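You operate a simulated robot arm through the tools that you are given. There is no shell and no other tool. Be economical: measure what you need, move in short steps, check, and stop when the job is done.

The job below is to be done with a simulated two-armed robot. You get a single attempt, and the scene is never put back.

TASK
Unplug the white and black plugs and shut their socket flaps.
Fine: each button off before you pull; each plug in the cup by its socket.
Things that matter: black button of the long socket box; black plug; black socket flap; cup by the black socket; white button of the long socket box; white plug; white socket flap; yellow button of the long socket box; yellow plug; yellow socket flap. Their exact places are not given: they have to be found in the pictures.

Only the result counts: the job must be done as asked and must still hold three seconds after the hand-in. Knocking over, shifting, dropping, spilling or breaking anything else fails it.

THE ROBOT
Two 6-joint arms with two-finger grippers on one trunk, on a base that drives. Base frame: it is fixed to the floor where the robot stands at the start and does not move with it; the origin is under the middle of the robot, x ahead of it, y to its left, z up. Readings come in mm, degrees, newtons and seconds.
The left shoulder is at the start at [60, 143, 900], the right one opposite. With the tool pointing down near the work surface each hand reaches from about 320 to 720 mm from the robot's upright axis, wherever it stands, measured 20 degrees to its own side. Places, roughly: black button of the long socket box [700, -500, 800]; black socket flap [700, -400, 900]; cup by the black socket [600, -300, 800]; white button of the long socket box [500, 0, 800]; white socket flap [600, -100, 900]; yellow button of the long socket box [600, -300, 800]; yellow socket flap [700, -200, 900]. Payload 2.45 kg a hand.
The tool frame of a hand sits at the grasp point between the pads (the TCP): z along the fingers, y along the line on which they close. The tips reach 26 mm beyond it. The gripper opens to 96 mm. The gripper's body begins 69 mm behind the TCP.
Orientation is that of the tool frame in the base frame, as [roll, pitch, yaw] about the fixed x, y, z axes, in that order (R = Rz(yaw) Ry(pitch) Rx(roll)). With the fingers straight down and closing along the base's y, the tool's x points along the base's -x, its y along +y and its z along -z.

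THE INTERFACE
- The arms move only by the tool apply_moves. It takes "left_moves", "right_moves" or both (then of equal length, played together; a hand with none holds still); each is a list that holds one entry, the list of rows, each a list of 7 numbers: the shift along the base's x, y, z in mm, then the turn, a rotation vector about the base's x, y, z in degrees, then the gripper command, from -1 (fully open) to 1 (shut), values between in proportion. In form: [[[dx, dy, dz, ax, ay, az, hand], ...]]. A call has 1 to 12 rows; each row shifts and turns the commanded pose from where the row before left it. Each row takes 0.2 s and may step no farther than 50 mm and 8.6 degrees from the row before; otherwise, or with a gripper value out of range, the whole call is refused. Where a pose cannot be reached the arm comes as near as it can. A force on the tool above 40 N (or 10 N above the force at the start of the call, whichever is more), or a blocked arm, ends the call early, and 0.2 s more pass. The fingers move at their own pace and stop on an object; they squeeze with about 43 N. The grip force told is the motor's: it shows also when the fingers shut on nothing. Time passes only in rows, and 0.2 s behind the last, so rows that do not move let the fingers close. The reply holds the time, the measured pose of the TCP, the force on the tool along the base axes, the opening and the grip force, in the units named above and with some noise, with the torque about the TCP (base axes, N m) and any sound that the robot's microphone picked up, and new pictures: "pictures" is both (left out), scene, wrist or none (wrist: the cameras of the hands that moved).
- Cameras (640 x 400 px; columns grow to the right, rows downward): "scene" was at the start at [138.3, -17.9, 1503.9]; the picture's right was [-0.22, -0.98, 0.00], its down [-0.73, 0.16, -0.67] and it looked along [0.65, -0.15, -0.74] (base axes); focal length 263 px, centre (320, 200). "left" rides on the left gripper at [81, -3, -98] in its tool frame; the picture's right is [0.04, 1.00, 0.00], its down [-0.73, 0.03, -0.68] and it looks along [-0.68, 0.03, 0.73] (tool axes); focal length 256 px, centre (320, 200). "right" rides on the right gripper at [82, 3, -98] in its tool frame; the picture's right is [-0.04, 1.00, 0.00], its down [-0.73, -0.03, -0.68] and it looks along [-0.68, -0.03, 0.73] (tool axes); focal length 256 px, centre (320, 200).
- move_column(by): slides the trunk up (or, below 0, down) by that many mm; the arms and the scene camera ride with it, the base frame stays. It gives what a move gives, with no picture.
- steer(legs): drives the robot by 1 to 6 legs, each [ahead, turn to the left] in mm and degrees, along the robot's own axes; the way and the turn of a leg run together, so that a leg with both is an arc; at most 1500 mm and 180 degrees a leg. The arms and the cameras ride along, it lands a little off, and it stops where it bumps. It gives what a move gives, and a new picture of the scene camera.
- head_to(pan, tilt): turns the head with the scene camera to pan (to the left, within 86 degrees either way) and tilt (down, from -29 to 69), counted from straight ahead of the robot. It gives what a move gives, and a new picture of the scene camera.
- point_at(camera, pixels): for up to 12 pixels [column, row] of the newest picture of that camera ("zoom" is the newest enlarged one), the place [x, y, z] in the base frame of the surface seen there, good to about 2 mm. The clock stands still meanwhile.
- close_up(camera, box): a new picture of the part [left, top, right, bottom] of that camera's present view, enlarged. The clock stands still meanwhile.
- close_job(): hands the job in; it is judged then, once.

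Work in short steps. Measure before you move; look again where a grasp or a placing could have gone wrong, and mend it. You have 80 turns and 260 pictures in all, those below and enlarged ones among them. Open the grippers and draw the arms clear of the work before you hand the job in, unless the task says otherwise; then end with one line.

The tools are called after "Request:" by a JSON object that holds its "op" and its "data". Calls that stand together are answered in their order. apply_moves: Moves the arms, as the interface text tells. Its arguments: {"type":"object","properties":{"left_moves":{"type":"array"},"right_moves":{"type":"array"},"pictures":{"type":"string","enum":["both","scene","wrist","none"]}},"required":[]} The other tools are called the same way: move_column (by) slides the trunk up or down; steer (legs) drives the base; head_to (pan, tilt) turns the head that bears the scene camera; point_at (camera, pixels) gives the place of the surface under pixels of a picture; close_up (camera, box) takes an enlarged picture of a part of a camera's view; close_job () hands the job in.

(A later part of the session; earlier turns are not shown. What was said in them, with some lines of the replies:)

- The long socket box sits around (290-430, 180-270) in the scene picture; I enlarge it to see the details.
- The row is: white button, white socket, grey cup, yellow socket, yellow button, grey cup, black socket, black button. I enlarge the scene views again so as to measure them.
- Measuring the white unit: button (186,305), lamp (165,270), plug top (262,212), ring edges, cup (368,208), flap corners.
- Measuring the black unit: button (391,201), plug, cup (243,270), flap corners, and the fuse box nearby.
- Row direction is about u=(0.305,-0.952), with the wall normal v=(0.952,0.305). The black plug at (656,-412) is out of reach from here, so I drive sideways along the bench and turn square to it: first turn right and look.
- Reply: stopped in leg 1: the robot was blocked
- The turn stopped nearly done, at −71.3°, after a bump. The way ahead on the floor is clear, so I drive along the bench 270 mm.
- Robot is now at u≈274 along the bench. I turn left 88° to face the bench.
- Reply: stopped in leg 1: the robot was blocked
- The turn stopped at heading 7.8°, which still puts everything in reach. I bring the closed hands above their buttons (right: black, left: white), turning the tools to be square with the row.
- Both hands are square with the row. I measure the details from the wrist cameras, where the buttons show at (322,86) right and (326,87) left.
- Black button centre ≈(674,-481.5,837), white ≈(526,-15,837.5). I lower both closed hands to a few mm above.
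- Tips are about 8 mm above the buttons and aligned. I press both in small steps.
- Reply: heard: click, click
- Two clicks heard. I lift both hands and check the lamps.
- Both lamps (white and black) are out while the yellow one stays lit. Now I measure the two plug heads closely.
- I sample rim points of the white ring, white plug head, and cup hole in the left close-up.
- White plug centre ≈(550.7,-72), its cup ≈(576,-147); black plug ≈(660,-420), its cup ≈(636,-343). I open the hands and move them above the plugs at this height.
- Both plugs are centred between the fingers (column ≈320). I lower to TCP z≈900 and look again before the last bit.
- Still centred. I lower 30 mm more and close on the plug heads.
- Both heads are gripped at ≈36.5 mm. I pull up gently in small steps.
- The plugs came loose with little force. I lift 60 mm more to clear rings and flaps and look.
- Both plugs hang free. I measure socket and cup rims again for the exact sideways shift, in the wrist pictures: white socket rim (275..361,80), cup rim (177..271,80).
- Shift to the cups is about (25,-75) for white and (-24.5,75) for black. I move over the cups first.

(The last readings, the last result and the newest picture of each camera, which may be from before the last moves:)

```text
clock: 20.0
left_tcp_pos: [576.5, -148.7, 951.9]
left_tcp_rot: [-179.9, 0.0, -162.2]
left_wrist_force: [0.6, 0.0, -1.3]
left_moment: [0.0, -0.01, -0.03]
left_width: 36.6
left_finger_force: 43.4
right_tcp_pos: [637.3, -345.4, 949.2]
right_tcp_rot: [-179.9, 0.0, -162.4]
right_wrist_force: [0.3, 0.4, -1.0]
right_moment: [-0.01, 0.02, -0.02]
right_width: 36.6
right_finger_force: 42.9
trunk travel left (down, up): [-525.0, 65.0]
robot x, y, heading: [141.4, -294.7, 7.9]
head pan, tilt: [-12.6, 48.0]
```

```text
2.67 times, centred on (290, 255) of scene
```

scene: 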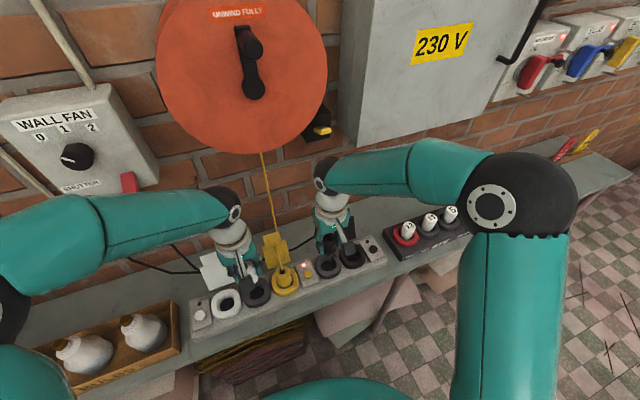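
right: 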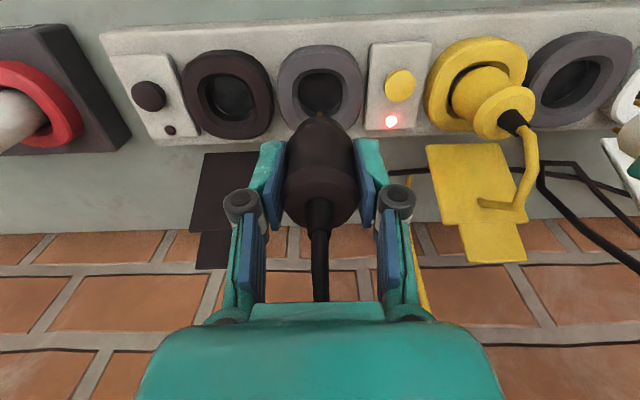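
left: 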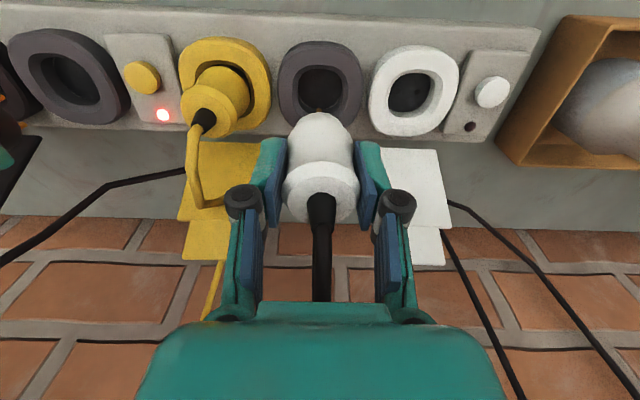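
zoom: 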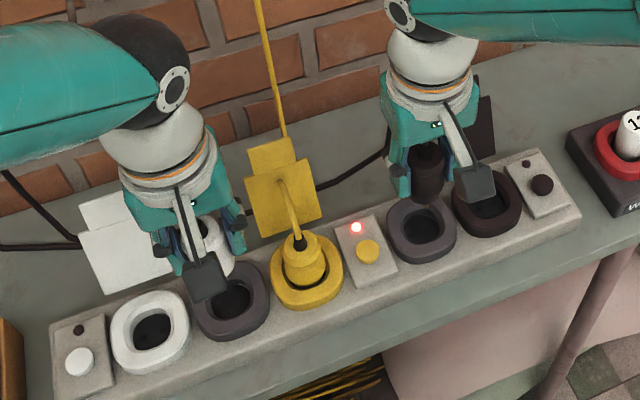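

Both cups are straight under the plugs (col ≈320). I lower in stages watching the force.

Request:
{"op": "apply_moves", "data": {"left_moves": [[[0, 0, -20, 0, 0, 0, 1], [0, 0, -20, 0, 0, 0, 1], [0, 0, -6, 0, 0, 0, 1], [0, 0, -6, 0, 0, 0, 1], [0, 0, -5, 0, 0, 0, 1]]], "right_moves": [[[0, 0, -20, 0, 0, 0, 1], [0, 0, -20, 0, 0, 0, 1], [0, 0, -6, 0, 0, 0, 1], [0, 0, -6, 0, 0, 0, 1], [0, 0, -5, 0, 0, 0, 1]]], "pictures": "wrist"}}

```text
clock: 21.2
left_tcp_pos: [575.8, -147.7, 894.2]
left_tcp_rot: [179.9, 0.1, -162.2]
left_wrist_force: [-0.3, 0.7, -1.8]
left_moment: [-0.03, 0.02, -0.03]
left_width: 36.6
left_finger_force: 42.8
right_tcp_pos: [637.5, -346.3, 892.1]
right_tcp_rot: [-180.0, -0.1, -162.2]
right_wrist_force: [0.3, 0.6, 0.1]
right_moment: [0.0, -0.01, -0.01]
right_width: 36.9
right_finger_force: 42.7
trunk travel left (down, up): [-525.0, 65.0]
robot x, y, heading: [142.1, -294.6, 8.0]
head pan, tilt: [-12.6, 48.0]
```

right: 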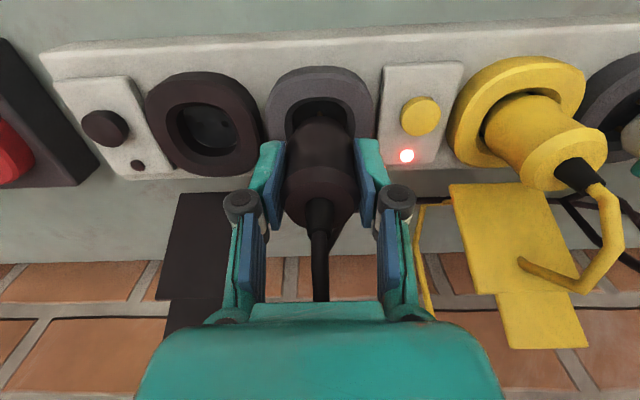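
left: 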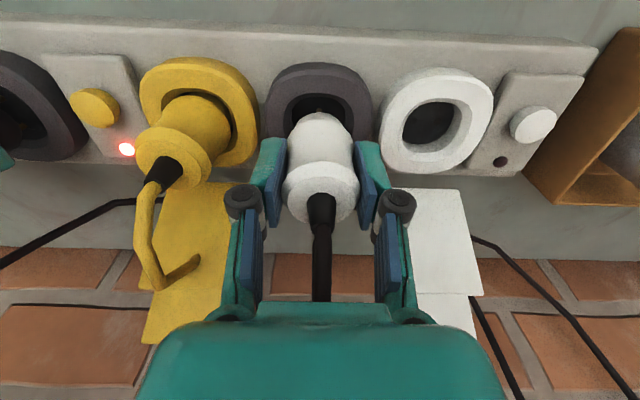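

Plugs are entering the cups with no contact yet. I go on in 4 mm steps.

Request:
{"op": "apply_moves", "data": {"left_moves": [[[0, 0, -4, 0, 0, 0, 1], [0, 0, -4, 0, 0, 0, 1], [0, 0, -4, 0, 0, 0, 1], [0, 0, -4, 0, 0, 0, 1]]], "right_moves": [[[0, 0, -4, 0, 0, 0, 1], [0, 0, -4, 0, 0, 0, 1], [0, 0, -4, 0, 0, 0, 1], [0, 0, -4, 0, 0, 0, 1]]], "pictures": "wrist"}}

```text
clock: 22.2
left_tcp_pos: [576.3, -148.7, 878.3]
left_tcp_rot: [-179.9, 0.0, -162.3]
left_wrist_force: [0.8, -0.3, -1.7]
left_moment: [-0.02, 0.02, -0.02]
left_width: 36.6
left_finger_force: 43.3
right_tcp_pos: [638.5, -343.8, 877.9]
right_tcp_rot: [180.0, 0.0, -162.2]
right_wrist_force: [0.2, 0.0, -0.3]
right_moment: [-0.01, -0.02, -0.02]
right_width: 36.7
right_finger_force: 42.9
trunk travel left (down, up): [-525.0, 65.0]
robot x, y, heading: [148.7, -293.6, 7.8]
head pan, tilt: [-12.6, 48.0]
```

right: 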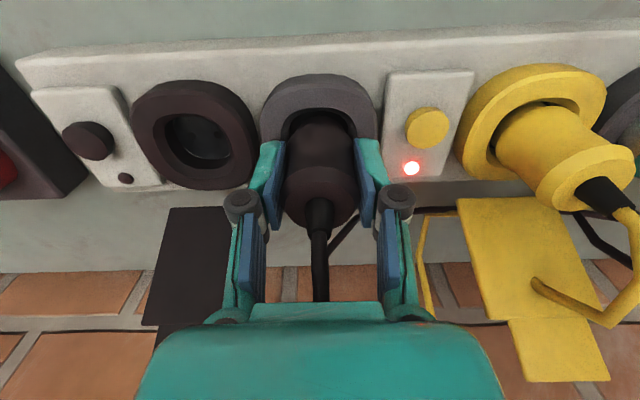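
left: 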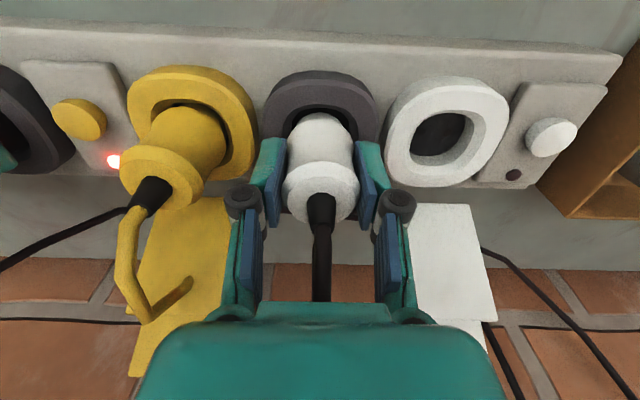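

No contact yet, close to the depth held in the sockets (≈869). I continue in 2.5 mm steps.

Request:
{"op": "apply_moves", "data": {"left_moves": [[[0, 0, -2.5, 0, 0, 0, 1], [0, 0, -2.5, 0, 0, 0, 1], [0, 0, -2, 0, 0, 0, 1], [0, 0, -2, 0, 0, 0, 1]]], "right_moves": [[[0, 0, -2.5, 0, 0, 0, 1], [0, 0, -2.5, 0, 0, 0, 1], [0, 0, -2, 0, 0, 0, 1], [0, 0, -2, 0, 0, 0, 1]]], "pictures": "wrist"}}

```text
clock: 23.2
left_tcp_pos: [576.3, -148.7, 871.2]
left_tcp_rot: [-179.8, 0.1, -162.3]
left_wrist_force: [0.6, -2.0, 4.5]
left_moment: [0.03, 0.02, -0.01]
left_width: 36.3
left_finger_force: 43.1
right_tcp_pos: [638.1, -345.1, 868.1]
right_tcp_rot: [179.9, 0.1, -162.3]
right_wrist_force: [-0.8, -1.3, 5.4]
right_moment: [-0.14, -0.04, 0.03]
right_width: 36.5
right_finger_force: 43.3
trunk travel left (down, up): [-525.0, 65.0]
robot x, y, heading: [140.4, -295.1, 7.8]
head pan, tilt: [-12.6, 48.0]
```

right: 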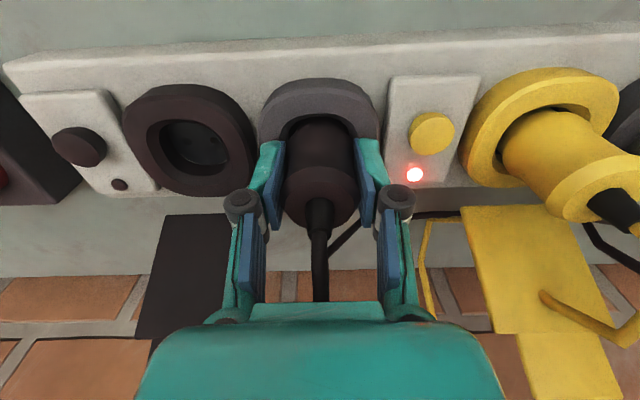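
left: 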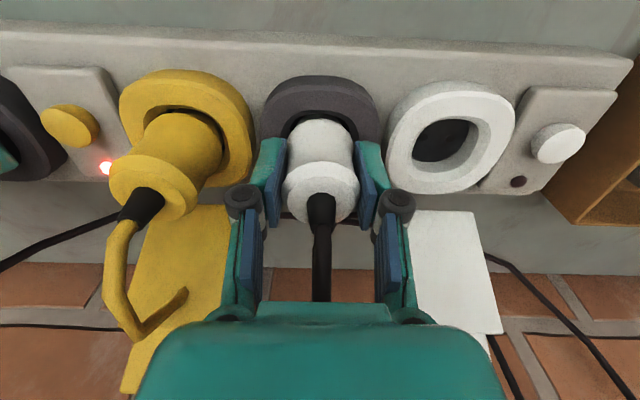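

Light contact (≈5 N) shows both plugs on their cup floors. I open the fingers a little to release and watch.

Request:
{"op": "apply_moves", "data": {"left_moves": [[[0, 0, 0, 0, 0, 0, 0.1], [0, 0, 0, 0, 0, 0, -0.1], [0, 0, 0, 0, 0, 0, -0.15]]], "right_moves": [[[0, 0, 0, 0, 0, 0, 0.1], [0, 0, 0, 0, 0, 0, -0.1], [0, 0, 0, 0, 0, 0, -0.15]]], "pictures": "wrist"}}

```text
clock: 24.0
left_tcp_pos: [574.7, -147.7, 870.2]
left_tcp_rot: [-180.0, -0.1, -162.2]
left_wrist_force: [-0.5, -0.2, 0.2]
left_moment: [-0.02, 0.02, -0.01]
left_width: 55.3
left_finger_force: 0.1
right_tcp_pos: [636.9, -344.0, 867.5]
right_tcp_rot: [-180.0, 0.1, -162.3]
right_wrist_force: [-0.6, 0.6, 0.4]
right_moment: [-0.02, 0.0, 0.03]
right_width: 55.3
right_finger_force: 0.0
trunk travel left (down, up): [-525.0, 65.0]
robot x, y, heading: [143.3, -292.7, 8.1]
head pan, tilt: [-12.6, 48.0]
```

right: 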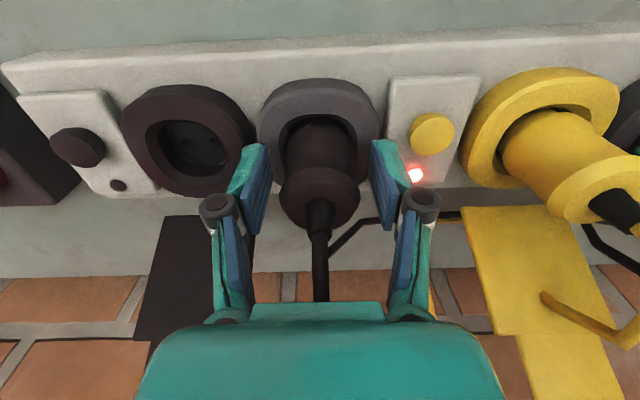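
left: 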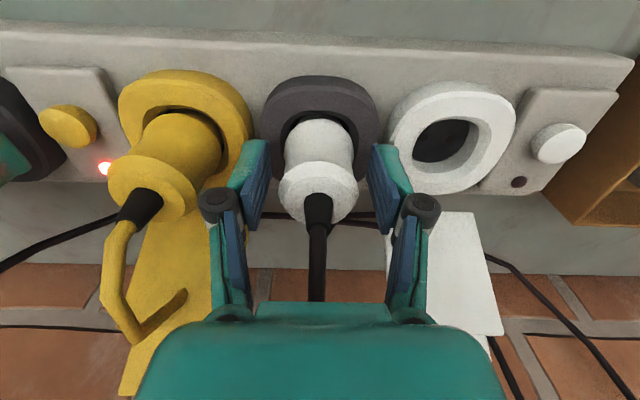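

Both plugs stand upright in their cups. I lift straight up 120 mm at this opening.

Request:
{"op": "apply_moves", "data": {"left_moves": [[[0, 0, 20, 0, 0, 0, -0.15], [0, 0, 40, 0, 0, 0, -0.15], [0, 0, 45, 0, 0, 0, -0.15], [0, 0, 15, 0, 0, 0, -0.15], [0, 0, 0, 0, 0, 0, 1]]], "right_moves": [[[0, 0, 20, 0, 0, 0, -0.15], [0, 0, 40, 0, 0, 0, -0.15], [0, 0, 45, 0, 0, 0, -0.15], [0, 0, 15, 0, 0, 0, -0.15], [0, 0, 0, 0, 0, 0, 1]]]}}

Request:
{"op": "close_up", "data": {"camera": "left", "box": [240, 20, 560, 220]}}

Request:
{"op": "close_up", "data": {"camera": "right", "box": [120, 20, 440, 220]}}

```text
clock: 25.2
left_tcp_pos: [576.9, -146.7, 992.3]
left_tcp_rot: [-179.9, 0.0, -162.2]
left_wrist_force: [0.1, 1.3, 1.1]
left_moment: [0.0, -0.02, 0.02]
left_width: 0.0
left_finger_force: 4.0
right_tcp_pos: [637.7, -344.8, 988.0]
right_tcp_rot: [-179.9, 0.0, -162.3]
right_wrist_force: [-1.0, 0.6, 0.7]
right_moment: [0.0, 0.0, -0.04]
right_width: 0.0
right_finger_force: 4.3
trunk travel left (down, up): [-525.0, 65.0]
robot x, y, heading: [139.6, -297.2, 8.0]
head pan, tilt: [-12.6, 48.0]
```

scene: 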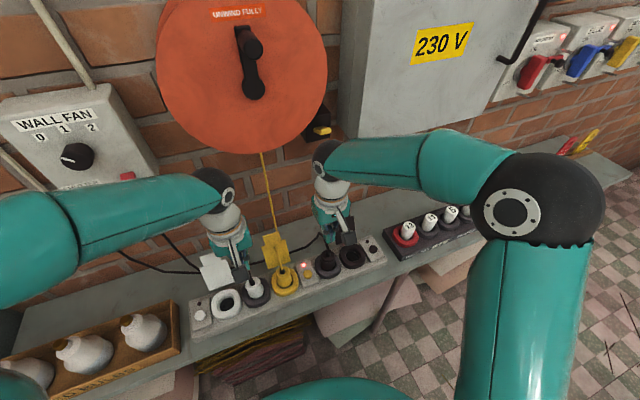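
right: 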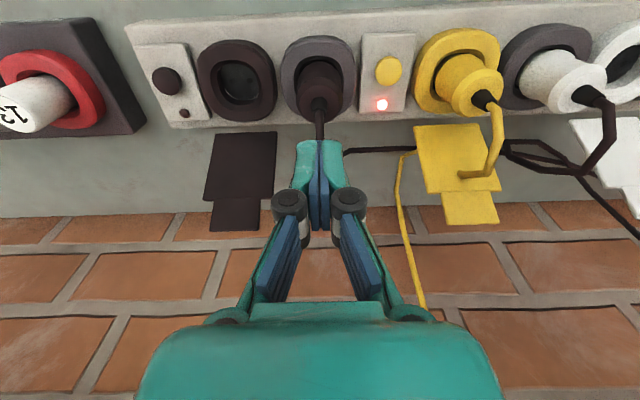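
left: 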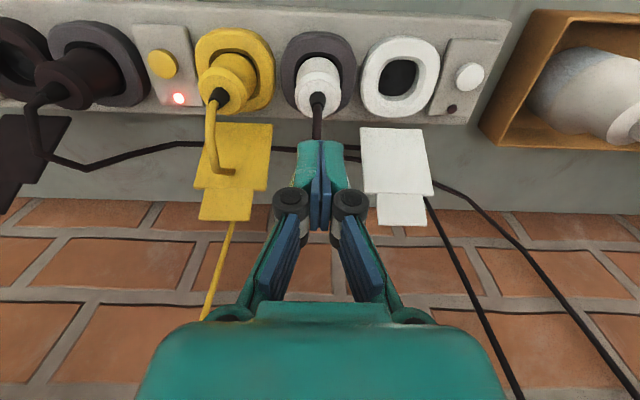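

```text
2.00 times, centred on (400, 120) of left
```

zoom: 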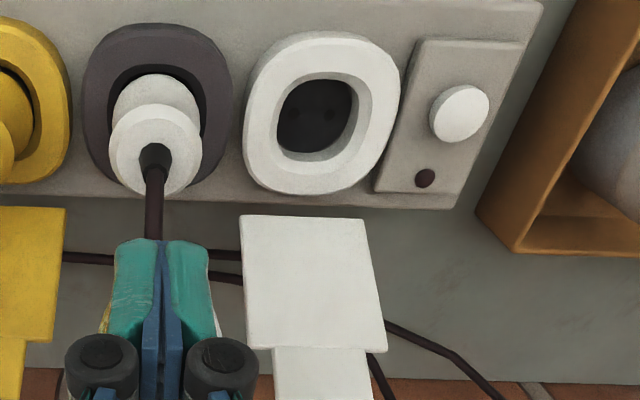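

```text
2.00 times, centred on (280, 120) of right
```

zoom: 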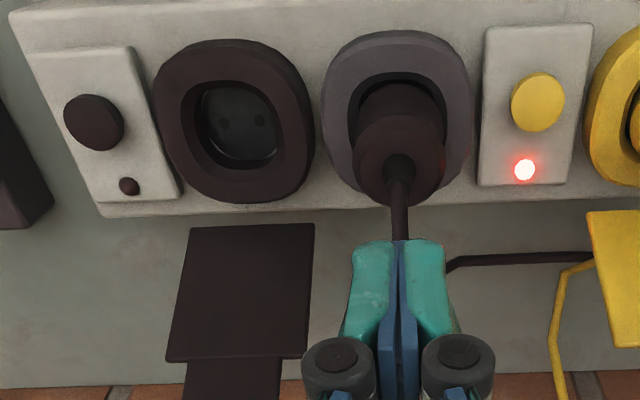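

The plugs are seated, flaps stand open leaning back. Before reaching behind the flaps I measure flap tops and the wall behind.

Request:
{"op": "point_at", "data": {"camera": "left", "pixels": [[365, 135], [425, 135], [370, 188], [428, 188], [382, 222], [422, 222], [400, 250], [400, 205], [400, 320]]}}

Request:
{"op": "point_at", "data": {"camera": "right", "pixels": [[217, 137], [272, 137], [209, 195], [268, 195], [216, 226], [254, 226], [230, 260], [290, 190], [240, 320]]}}

```text
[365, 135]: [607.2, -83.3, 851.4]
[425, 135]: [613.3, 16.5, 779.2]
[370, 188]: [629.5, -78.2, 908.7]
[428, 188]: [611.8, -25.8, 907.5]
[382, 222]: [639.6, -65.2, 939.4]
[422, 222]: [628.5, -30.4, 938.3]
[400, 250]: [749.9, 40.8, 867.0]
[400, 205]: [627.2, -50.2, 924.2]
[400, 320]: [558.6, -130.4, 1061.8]
```

```text
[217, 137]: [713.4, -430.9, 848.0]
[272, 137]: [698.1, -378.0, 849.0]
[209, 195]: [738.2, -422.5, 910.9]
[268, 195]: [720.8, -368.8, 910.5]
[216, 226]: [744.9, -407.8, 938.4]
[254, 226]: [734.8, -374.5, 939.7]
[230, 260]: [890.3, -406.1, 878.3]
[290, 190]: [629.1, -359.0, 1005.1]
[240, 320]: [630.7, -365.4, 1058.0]
```

Wall is at v≈228, about 110 mm past the needed spots. I check how far the reel, cabinet and fan box stand out, since wrists go near them.

Request:
{"op": "point_at", "data": {"camera": "scene", "pixels": [[240, 145], [180, 110], [310, 110], [318, 130], [345, 130], [370, 140], [150, 150], [130, 175], [248, 100], [410, 125]]}}

```text
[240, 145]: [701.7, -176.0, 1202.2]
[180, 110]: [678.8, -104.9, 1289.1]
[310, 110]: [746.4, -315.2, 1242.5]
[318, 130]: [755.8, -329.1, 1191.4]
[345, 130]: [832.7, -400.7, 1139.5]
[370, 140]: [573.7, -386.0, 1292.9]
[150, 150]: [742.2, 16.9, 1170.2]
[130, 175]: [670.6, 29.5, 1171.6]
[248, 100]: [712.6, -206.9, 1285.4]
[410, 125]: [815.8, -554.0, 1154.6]
```

Reel front is at v≈118 above z 1200, cabinet at v≈174 above z 1139. I measure the wrists' own shape (balls at (228,180) and (322,160)) and the shell around them.

Request:
{"op": "point_at", "data": {"camera": "scene", "pixels": [[325, 145], [320, 163], [342, 160], [345, 195], [310, 185], [215, 172], [233, 180], [212, 215], [238, 200]]}}

Request:
{"op": "close_up", "data": {"camera": "scene", "box": [150, 100, 430, 300]}}

```text
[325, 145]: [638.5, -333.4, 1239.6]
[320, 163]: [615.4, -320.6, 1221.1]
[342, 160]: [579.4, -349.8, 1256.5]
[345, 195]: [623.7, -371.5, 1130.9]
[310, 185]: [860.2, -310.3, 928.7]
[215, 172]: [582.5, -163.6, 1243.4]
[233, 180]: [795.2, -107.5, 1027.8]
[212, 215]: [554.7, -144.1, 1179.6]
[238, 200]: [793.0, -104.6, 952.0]
```

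```text
2.00 times, centred on (290, 200) of scene
```

zoom: 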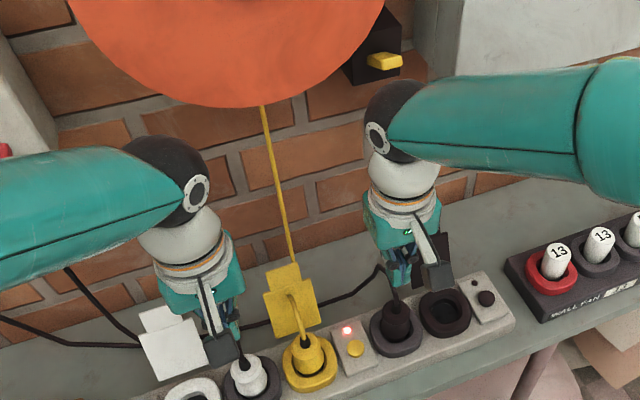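

Straight-down hands would bring the wrists (ball at TCP+200 mm) near the reel and cabinet, so I tilt both tools 18° (fingertips toward the wall) while moving over behind the flaps, staying above the 939 mm flap tops.

Request:
{"op": "apply_moves", "data": {"left_moves": [[[5, 8, 0, 1.83, -5.71, 0, 1], [10, 15, 0, 1.83, -5.71, 0, 1], [18, 27, 0, 1.83, -5.71, 0, 1], [19, 27, 0, 0, 0, 0, 1], [18.6, 27, 0, 0, 0, 0, 1], [0, 0, 0, 0, 0, 0, 1]]], "right_moves": [[[8, -3, 3, 1.83, -5.71, 0, 1], [16, -6, 3, 1.83, -5.71, 0, 1], [30, -11, 0, 1.83, -5.71, 0, 1], [31, -11, 0, 0, 0, 0, 1], [31, -10.8, 0, 0, 0, 0, 1], [0, 0, 0, 0, 0, 0, 1]]]}}

```text
clock: 26.4
left_tcp_pos: [633.1, -60.7, 997.2]
left_tcp_rot: [-179.6, 18.4, -163.2]
left_wrist_force: [-26.7, -18.7, 16.7]
left_moment: [1.37, -2.35, -0.51]
left_width: 0.2
left_finger_force: 28.3
right_tcp_pos: [740.1, -384.1, 997.8]
right_tcp_rot: [-180.0, 18.4, -162.2]
right_wrist_force: [0.4, 1.0, 0.4]
right_moment: [-0.04, -0.01, 0.0]
right_width: 0.0
right_finger_force: 27.8
trunk travel left (down, up): [-525.0, 65.0]
robot x, y, heading: [140.8, -296.1, 7.7]
head pan, tilt: [-12.6, 48.0]
stopped in row 5 (left hand): the force on the tool passed its limit at 77 N (the readings are from after the stop); the commanded pose is now the measured one
```

scene: 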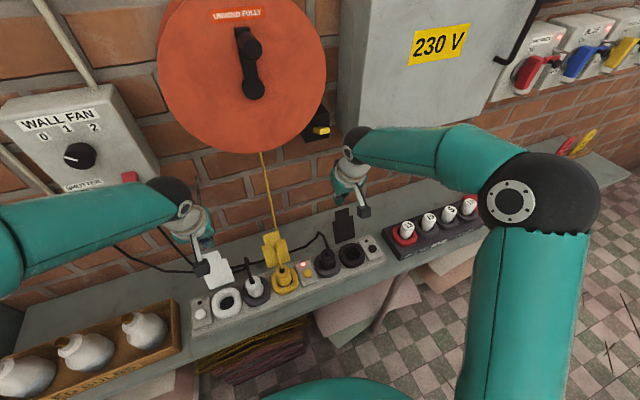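
right: 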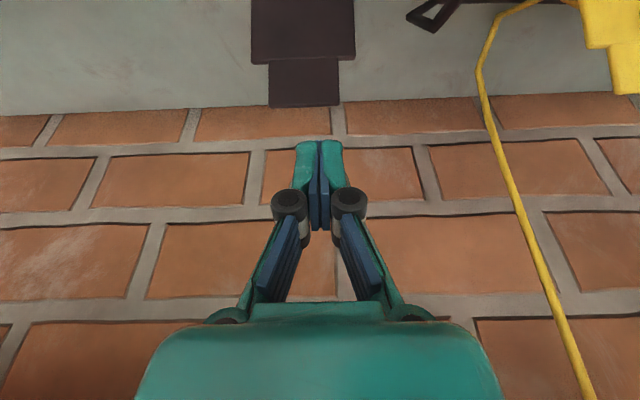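
left: 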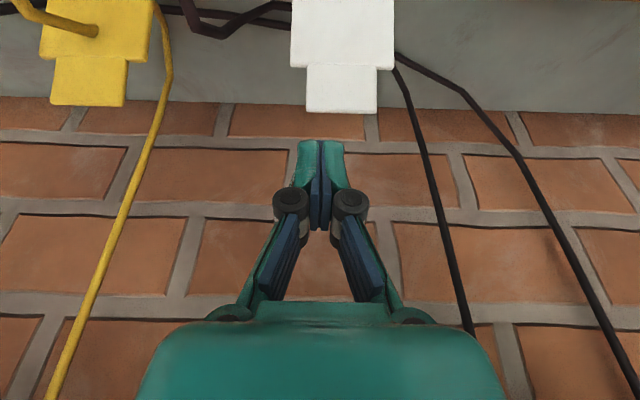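

The left hand met something at (633,-61,997), pushing back with ≈36 N. I look closely at that place before going on.

Request:
{"op": "close_up", "data": {"camera": "scene", "box": [60, 110, 300, 300]}}

Request:
{"op": "close_up", "data": {"camera": "left", "box": [160, 0, 480, 240]}}

```text
2.11 times, centred on (180, 205) of scene
```

zoom: 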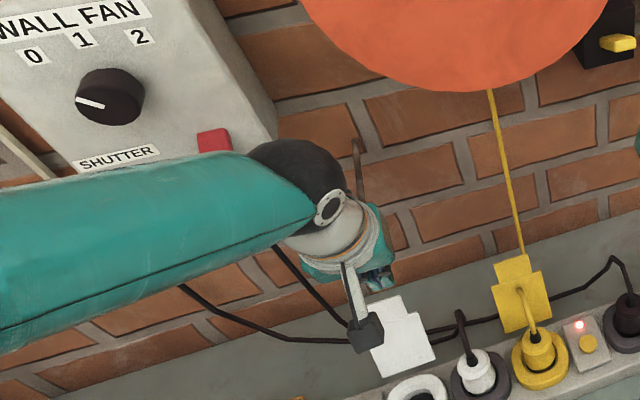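

```text
1.67 times, centred on (320, 120) of left
```

zoom: 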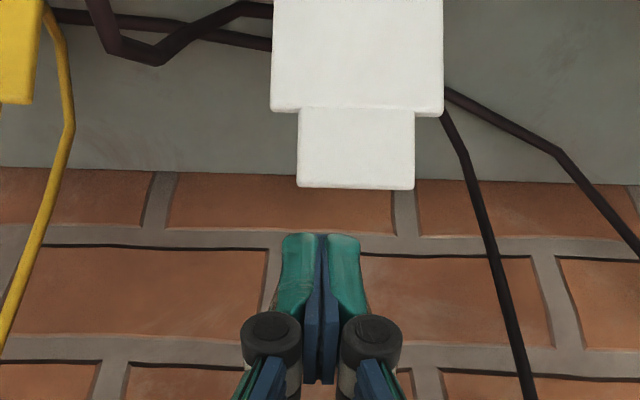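

A brown peg sticks out of the wall right behind the left gripper (zoom (357,140)-(361,195)). I back the left hand off toward the robot and measure the peg.

Request:
{"op": "apply_moves", "data": {"left_moves": [[[-14, -8, 3, 0, 0, 0, 1], [-12, -8, 0, 0, 0, 0, 1]]], "pictures": "scene"}}

Request:
{"op": "close_up", "data": {"camera": "scene", "box": [150, 130, 250, 240]}}

```text
clock: 27.0
left_tcp_pos: [613.0, -72.8, 993.8]
left_tcp_rot: [-179.7, 17.8, -162.9]
left_wrist_force: [0.2, -0.1, -0.5]
left_moment: [0.01, -0.02, 0.04]
left_width: 0.3
left_finger_force: 29.3
right_tcp_pos: [744.7, -384.4, 993.2]
right_tcp_rot: [-180.0, 18.1, -162.4]
right_wrist_force: [2.1, 0.0, -0.6]
right_moment: [0.01, 0.0, -0.01]
right_width: 0.2
right_finger_force: 28.2
trunk travel left (down, up): [-525.0, 65.0]
robot x, y, heading: [146.9, -293.5, 7.9]
head pan, tilt: [-12.6, 48.0]
```

scene: 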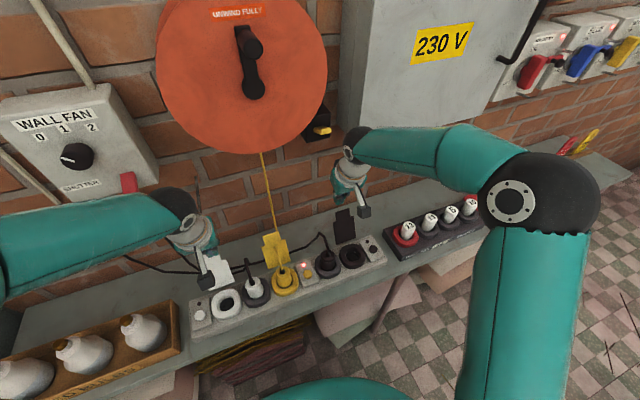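

```text
3.64 times, centred on (200, 185) of scene
```

zoom: 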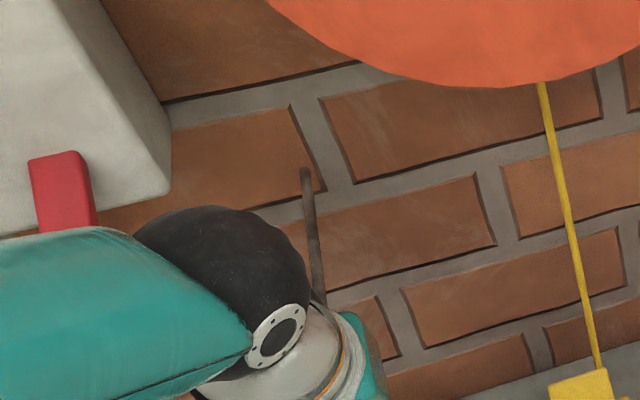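

The peg shows from (306,172) to (320,295) in the close-up; I measure it.

Request:
{"op": "point_at", "data": {"camera": "zoom", "pixels": [[307, 175], [309, 200], [313, 230], [316, 260], [319, 288], [345, 190], [60, 190], [120, 240]]}}

```text
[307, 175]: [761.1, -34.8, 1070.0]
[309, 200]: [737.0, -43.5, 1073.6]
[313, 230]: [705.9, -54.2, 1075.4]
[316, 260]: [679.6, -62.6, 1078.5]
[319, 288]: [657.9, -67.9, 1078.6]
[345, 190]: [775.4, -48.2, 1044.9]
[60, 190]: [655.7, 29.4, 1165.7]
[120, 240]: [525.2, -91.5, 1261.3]
```

The peg runs out of the wall at z≈1078 to about v≈98, just above the white flap. Tilting the left tool 22° more (40° in all) keeps its body well in front of it; I do that, then move behind the white tab still above it; the right hand finishes its last bit.

Request:
{"op": "apply_moves", "data": {"left_moves": [[[-3, 0, 0, 2.26, -7.05, 0, 1], [-3, 2, 0, 2.26, -7.05, 0, 1], [0, 6, 0, 2.26, -7.05, 0, 1], [16, 10, 0, 0, 0, 0, 1], [16, 9, 0, 0, 0, 0, 1], [0, 0, 0, 0, 0, 0, 1]]], "right_moves": [[[3, -1, 0, 0, 0, 0, 1], [4, -1, 0, 0, 0, 0, 1], [4, 0, 0, 0, 0, 0, 1], [0, 0, 0, 0, 0, 0, 1], [0, 0, 0, 0, 0, 0, 1], [0, 0, 0, 0, 0, 0, 1]]]}}

```text
clock: 28.4
left_tcp_pos: [639.1, -45.2, 994.9]
left_tcp_rot: [179.9, 40.2, -162.8]
left_wrist_force: [0.1, 0.1, -0.5]
left_moment: [-0.01, -0.01, -0.01]
left_width: 0.0
left_finger_force: 28.6
right_tcp_pos: [757.1, -385.2, 996.2]
right_tcp_rot: [180.0, 18.1, -162.4]
right_wrist_force: [-0.2, 0.0, 0.5]
right_moment: [-0.01, 0.02, 0.02]
right_width: 0.0
right_finger_force: 28.6
trunk travel left (down, up): [-525.0, 65.0]
robot x, y, heading: [141.8, -290.6, 7.9]
head pan, tilt: [-12.6, 48.0]
```

scene: 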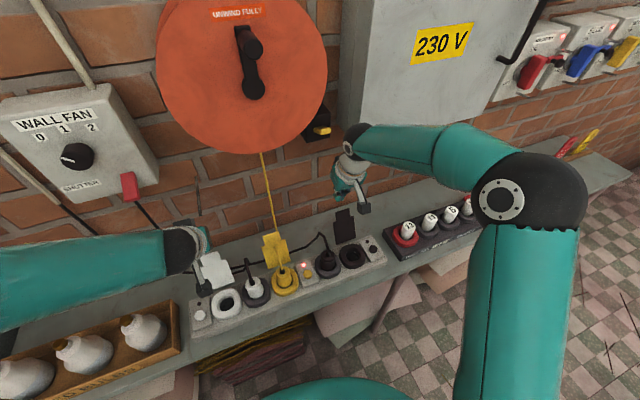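
right: 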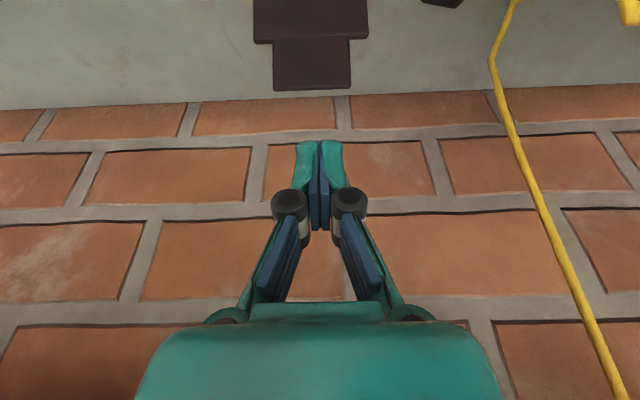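
left: 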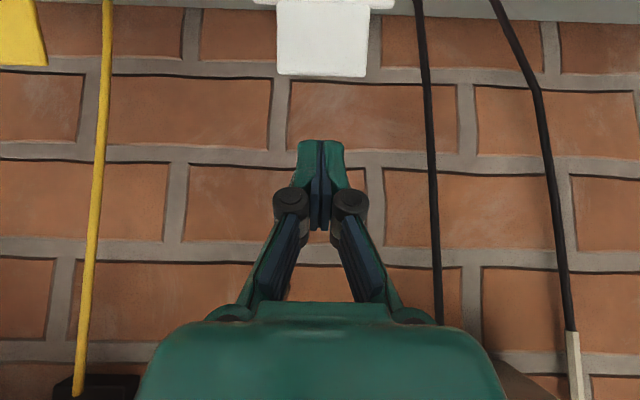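

Tabs sit at col ≈320, ahead of the fingertips. I shift both a few mm further back and lower the tips to ≈15 mm below the tab tops.

Request:
{"op": "apply_moves", "data": {"left_moves": [[[6, 2, -3, 0, 0, 0, 1], [0, 0, -19, 0, 0, 0, 1], [0, 0, -19, 0, 0, 0, 1], [0, 0, 0, 0, 0, 0, 1]]], "right_moves": [[[4, 1, -3, 0, 0, 0, 1], [0, 0, -20, 0, 0, 0, 1], [0, 0, -22, 0, 0, 0, 1], [0, 0, 0, 0, 0, 0, 1]]]}}

```text
clock: 29.4
left_tcp_pos: [644.8, -44.1, 954.6]
left_tcp_rot: [-179.9, 40.3, -163.0]
left_wrist_force: [0.4, 0.5, -0.3]
left_moment: [-0.03, 0.02, 0.0]
left_width: 0.2
left_finger_force: 27.9
right_tcp_pos: [760.8, -384.3, 949.4]
right_tcp_rot: [179.9, 18.1, -162.2]
right_wrist_force: [-0.1, -0.4, 0.1]
right_moment: [-0.01, 0.02, -0.01]
right_width: 0.1
right_finger_force: 28.7
trunk travel left (down, up): [-525.0, 65.0]
robot x, y, heading: [140.9, -293.8, 8.1]
head pan, tilt: [-12.6, 48.0]
```

scene: 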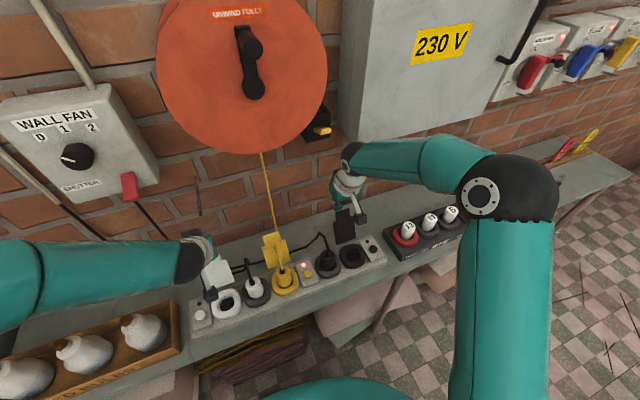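
right: 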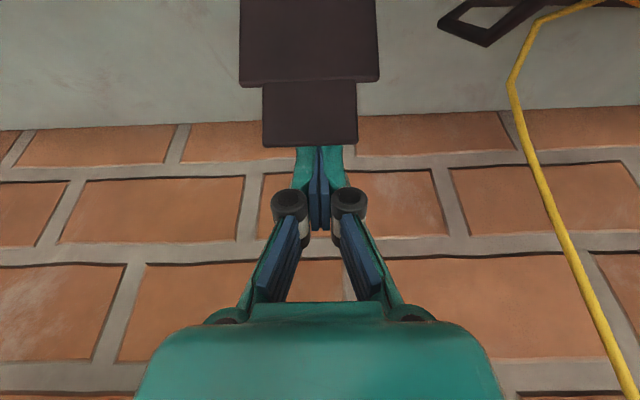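
left: 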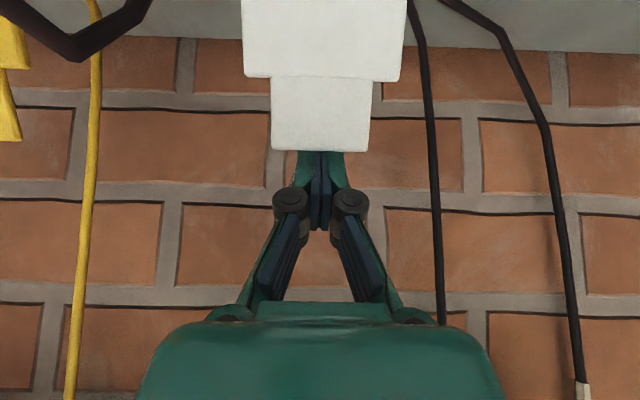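

Both fingertips are behind the tabs. I pull toward the robot along −v, 60 mm in small rows.

Request:
{"op": "apply_moves", "data": {"left_moves": [[[-9.5, -3.05, 0, 0, 0, 0, 1], [-9.5, -3.05, 0, 0, 0, 0, 1], [-9.5, -3.05, 0, 0, 0, 0, 1], [-9.5, -3.05, 0, 0, 0, 0, 1], [-9.5, -3.05, 0, 0, 0, 0, 1], [-9.5, -3.05, 0, 0, 0, 0, 1]]], "right_moves": [[[-9.5, -3.05, 0, 0, 0, 0, 1], [-9.5, -3.05, 0, 0, 0, 0, 1], [-9.5, -3.05, 0, 0, 0, 0, 1], [-9.5, -3.05, 0, 0, 0, 0, 1], [-9.5, -3.05, 0, 0, 0, 0, 1], [-9.5, -3.05, 0, 0, 0, 0, 1]]]}}

```text
clock: 30.8
left_tcp_pos: [588.1, -61.9, 954.9]
left_tcp_rot: [-179.8, 40.3, -162.8]
left_wrist_force: [-0.4, 0.0, 1.0]
left_moment: [0.01, -0.02, -0.03]
left_width: 0.0
left_finger_force: 28.4
right_tcp_pos: [704.8, -401.1, 948.4]
right_tcp_rot: [-179.9, 18.1, -162.4]
right_wrist_force: [-0.7, 0.6, 0.3]
right_moment: [0.0, -0.01, -0.02]
right_width: 0.0
right_finger_force: 28.4
trunk travel left (down, up): [-525.0, 65.0]
robot x, y, heading: [139.4, -293.2, 8.1]
head pan, tilt: [-12.6, 48.0]
```

scene: 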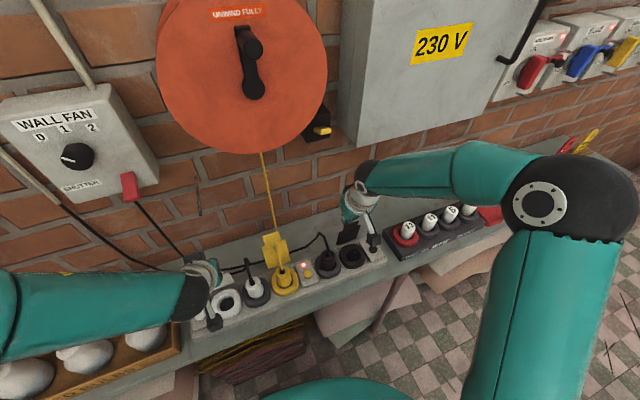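
right: 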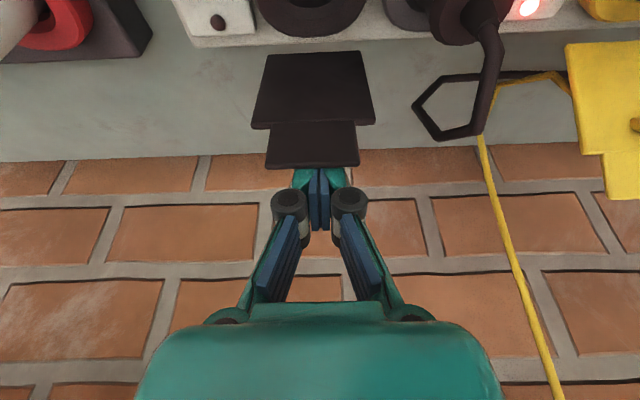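
left: 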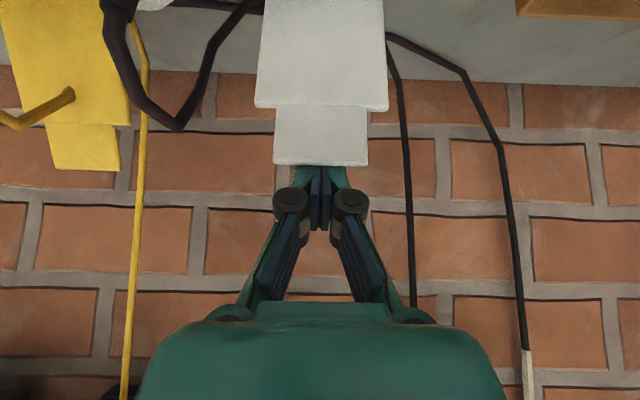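

The flaps follow and are now about upright. I continue along a downward arc.

Request:
{"op": "apply_moves", "data": {"left_moves": [[[-9.5, -3.05, -2, 0, 0, 0, 1], [-9.5, -3.05, -3, 0, 0, 0, 1], [-9.5, -3.05, -3, 0, 0, 0, 1], [-9.5, -3.05, -4, 0, 0, 0, 1], [-8.6, -2.8, -6, 0, 0, 0, 1], [-8.6, -2.8, -6, 0, 0, 0, 1], [-6.7, -2.1, -8, 0, 0, 0, 1], [-6.7, -2.1, -8, 0, 0, 0, 1]]], "right_moves": [[[-9.5, -3.05, -2, 0, 0, 0, 1], [-9.5, -3.05, -3, 0, 0, 0, 1], [-9.5, -3.05, -3, 0, 0, 0, 1], [-9.5, -3.05, -4, 0, 0, 0, 1], [-8.6, -2.8, -6, 0, 0, 0, 1], [-8.6, -2.8, -6, 0, 0, 0, 1], [-6.7, -2.1, -8, 0, 0, 0, 1], [-6.7, -2.1, -8, 0, 0, 0, 1]]]}}

```text
clock: 32.6
left_tcp_pos: [555.7, -89.1, 922.6]
left_tcp_rot: [180.0, 40.2, -162.9]
left_wrist_force: [-0.9, -0.7, -0.2]
left_moment: [0.04, -0.03, 0.03]
left_width: 0.0
left_finger_force: 28.3
left hand out of reach, approached as far as the arm can: row 5, 6, 7, 8
right_tcp_pos: [634.7, -422.9, 909.5]
right_tcp_rot: [-179.9, 18.1, -162.4]
right_wrist_force: [0.8, -0.7, 1.5]
right_moment: [0.0, 0.0, 0.01]
right_width: 0.0
right_finger_force: 28.0
trunk travel left (down, up): [-525.0, 65.0]
robot x, y, heading: [144.4, -294.6, 7.9]
head pan, tilt: [-12.6, 48.0]
```

scene: 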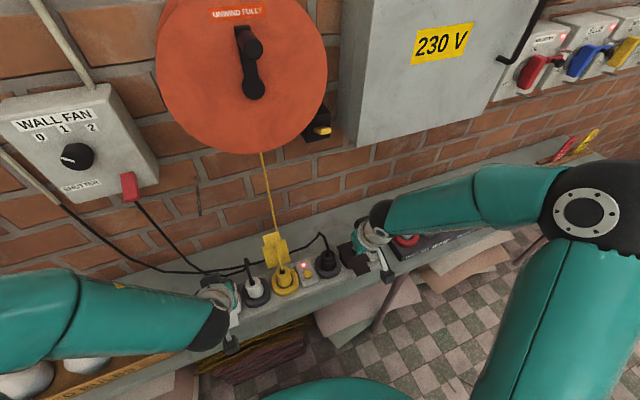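
right: 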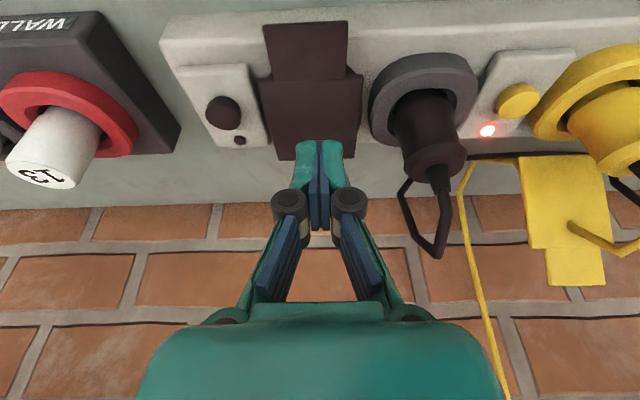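
left: 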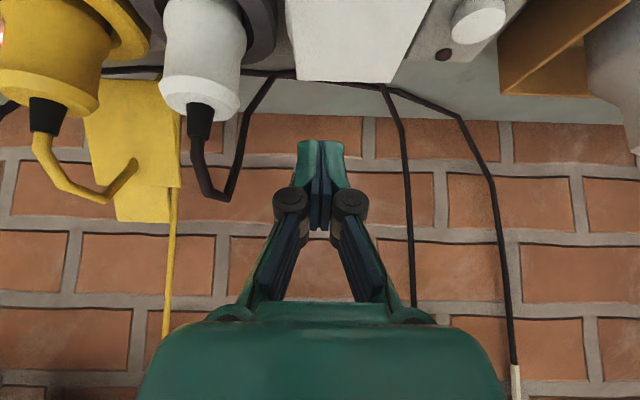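

Both flaps look to have fallen flat over the sockets. The left hand came near the end of its reach; I raise both and untilt, then check.

Request:
{"op": "apply_moves", "data": {"left_moves": [[[0, 6, 20, 0, 0, 0, 1], [0, 6, 20, 0, 0, 0, 1], [0, 4, 20, -2.26, 7.05, 0, 1], [0, 0, 15, -2.26, 7.05, 0, 1], [0, 0, 15, -2.26, 7.05, 0, 1], [0, 0, 0, -2.26, 7.05, 0, 1], [0, 0, 0, -2.26, 7.05, 0, 1]]], "right_moves": [[[0, 0, 20, 0, 0, 0, 1], [0, 0, 20, 0, 0, 0, 1], [0, 0, 20, -1.83, 5.71, 0, 1], [0, 0, 15, -1.83, 5.71, 0, 1], [0, 0, 15, -1.83, 5.71, 0, 1], [0, 0, 0, 0, 0, 0, 1], [0, 0, 0, 0, 0, 0, 1]]]}}

```text
clock: 34.2
left_tcp_pos: [555.2, -74.7, 1012.0]
left_tcp_rot: [-179.5, 3.1, -162.8]
left_wrist_force: [1.2, 0.4, 0.7]
left_moment: [0.0, 0.01, -0.01]
left_width: 0.0
left_finger_force: 29.0
right_tcp_pos: [635.1, -422.6, 999.0]
right_tcp_rot: [-180.0, 0.0, -162.2]
right_wrist_force: [0.3, -0.7, 0.4]
right_moment: [0.0, -0.04, 0.0]
right_width: 0.0
right_finger_force: 28.8
trunk travel left (down, up): [-525.0, 65.0]
robot x, y, heading: [139.6, -290.3, 7.8]
head pan, tilt: [-12.6, 48.0]
```

scene: 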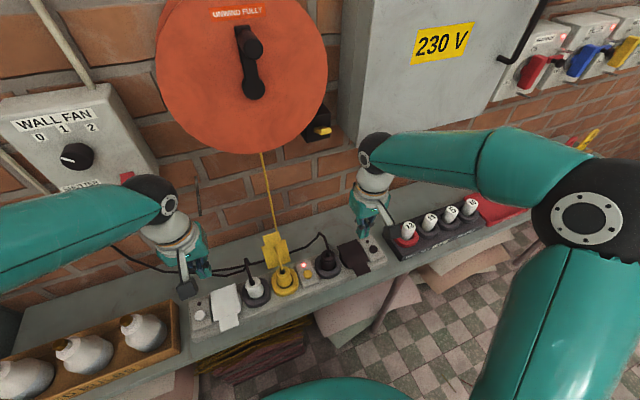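
right: 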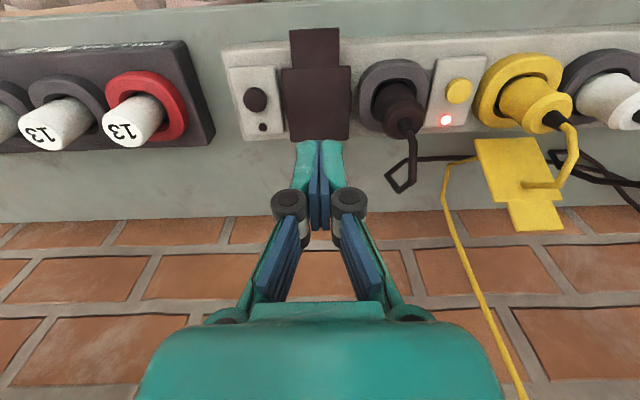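
left: 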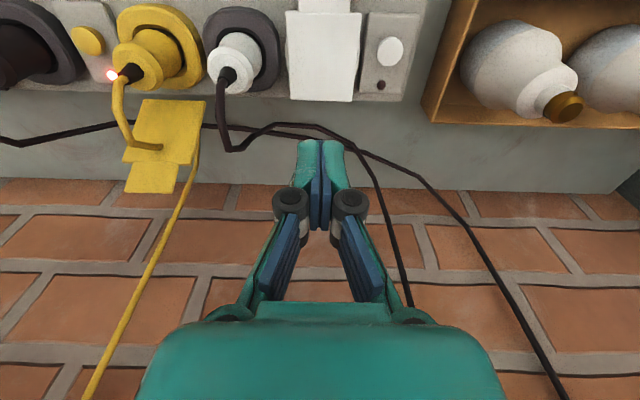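

Both flaps lie over their sockets. I measure whether they are flat and the plugs still upright.

Request:
{"op": "point_at", "data": {"camera": "left", "pixels": [[295, 95], [350, 95], [292, 20], [355, 20], [320, 60], [310, 5], [340, 5], [233, 50], [222, 60]]}}

Request:
{"op": "point_at", "data": {"camera": "right", "pixels": [[295, 132], [340, 132], [288, 75], [345, 75], [316, 100], [297, 40], [335, 40], [405, 115], [395, 95]]}}

Request:
{"op": "close_up", "data": {"camera": "scene", "box": [180, 220, 400, 340]}}

```text
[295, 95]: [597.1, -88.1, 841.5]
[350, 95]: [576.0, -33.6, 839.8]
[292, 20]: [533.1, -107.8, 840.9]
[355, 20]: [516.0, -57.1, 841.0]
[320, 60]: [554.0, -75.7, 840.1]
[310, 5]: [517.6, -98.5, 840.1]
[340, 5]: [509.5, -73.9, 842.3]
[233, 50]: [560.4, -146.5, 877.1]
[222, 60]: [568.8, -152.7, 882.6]
```

```text
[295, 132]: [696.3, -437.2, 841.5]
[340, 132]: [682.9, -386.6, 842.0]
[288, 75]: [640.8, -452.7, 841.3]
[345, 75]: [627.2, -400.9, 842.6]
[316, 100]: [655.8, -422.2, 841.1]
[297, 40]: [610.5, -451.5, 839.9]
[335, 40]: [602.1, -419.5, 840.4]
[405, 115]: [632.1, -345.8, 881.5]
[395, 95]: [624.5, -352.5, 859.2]
```

```text
2.91 times, centred on (290, 280) of scene
```

zoom: 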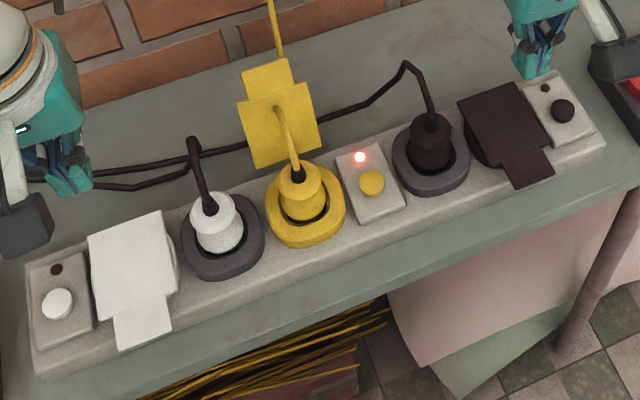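

Both flaps are flat (z≈841), plugs upright in their cups, and the yellow set untouched. I open the hands and draw the arms up and back.

Request:
{"op": "apply_moves", "data": {"left_moves": [[[-5, 0, 35, 0, 0, 0, 0.5], [-15, 0, 35, 0, 0, 0, -0.5], [-15, 0, 35, 0, 0, 0, -1], [0, 0, 30, 0, 0, 0, -1], [0, 0, 0, 0, 0, 0, -1]]], "right_moves": [[[-5, 0, 35, 0, 0, 0, 0.5], [-20, 0, 35, 0, 0, 0, -0.5], [-20, 0, 30, 0, 0, 0, -1], [-20, 0, 10, 0, 0, 0, -1], [0, 0, 0, 0, 0, 0, -1]]]}}

```text
clock: 35.4
left_tcp_pos: [518.6, -72.6, 1148.8]
left_tcp_rot: [-179.5, 3.2, -162.6]
left_wrist_force: [0.5, -0.7, -1.0]
left_moment: [0.03, 0.01, 0.0]
left_width: 95.8
left_finger_force: 0.1
right_tcp_pos: [569.5, -423.3, 1109.5]
right_tcp_rot: [-180.0, 0.1, -162.3]
right_wrist_force: [0.2, 0.1, -0.1]
right_moment: [0.02, 0.01, -0.03]
right_width: 95.9
right_finger_force: 0.1
trunk travel left (down, up): [-525.0, 65.0]
robot x, y, heading: [144.0, -295.3, 7.7]
head pan, tilt: [-12.6, 48.0]
```

scene: 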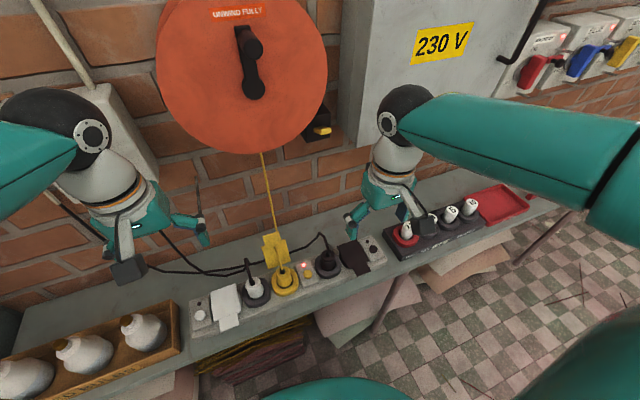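
right: 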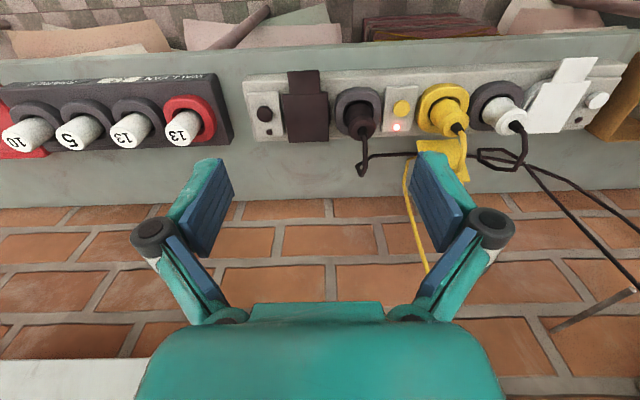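
left: 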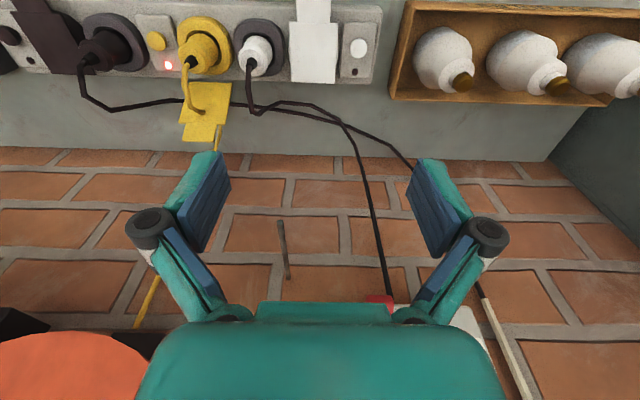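

Everything is in place and the arms are clear, so I hand in.

Request:
{"op": "close_job", "data": {}}

```text
The job is handed in.
```

The white and black plugs are unplugged and standing in the cups by their sockets. Both buttons were switched off before I pulled, and both socket flaps are shut flat. The yellow plug, button and flap were left alone. The base bumped something during two turns, and the left hand briefly pressed on a wall peg; nothing in the pictures looked moved. The job is handed in.
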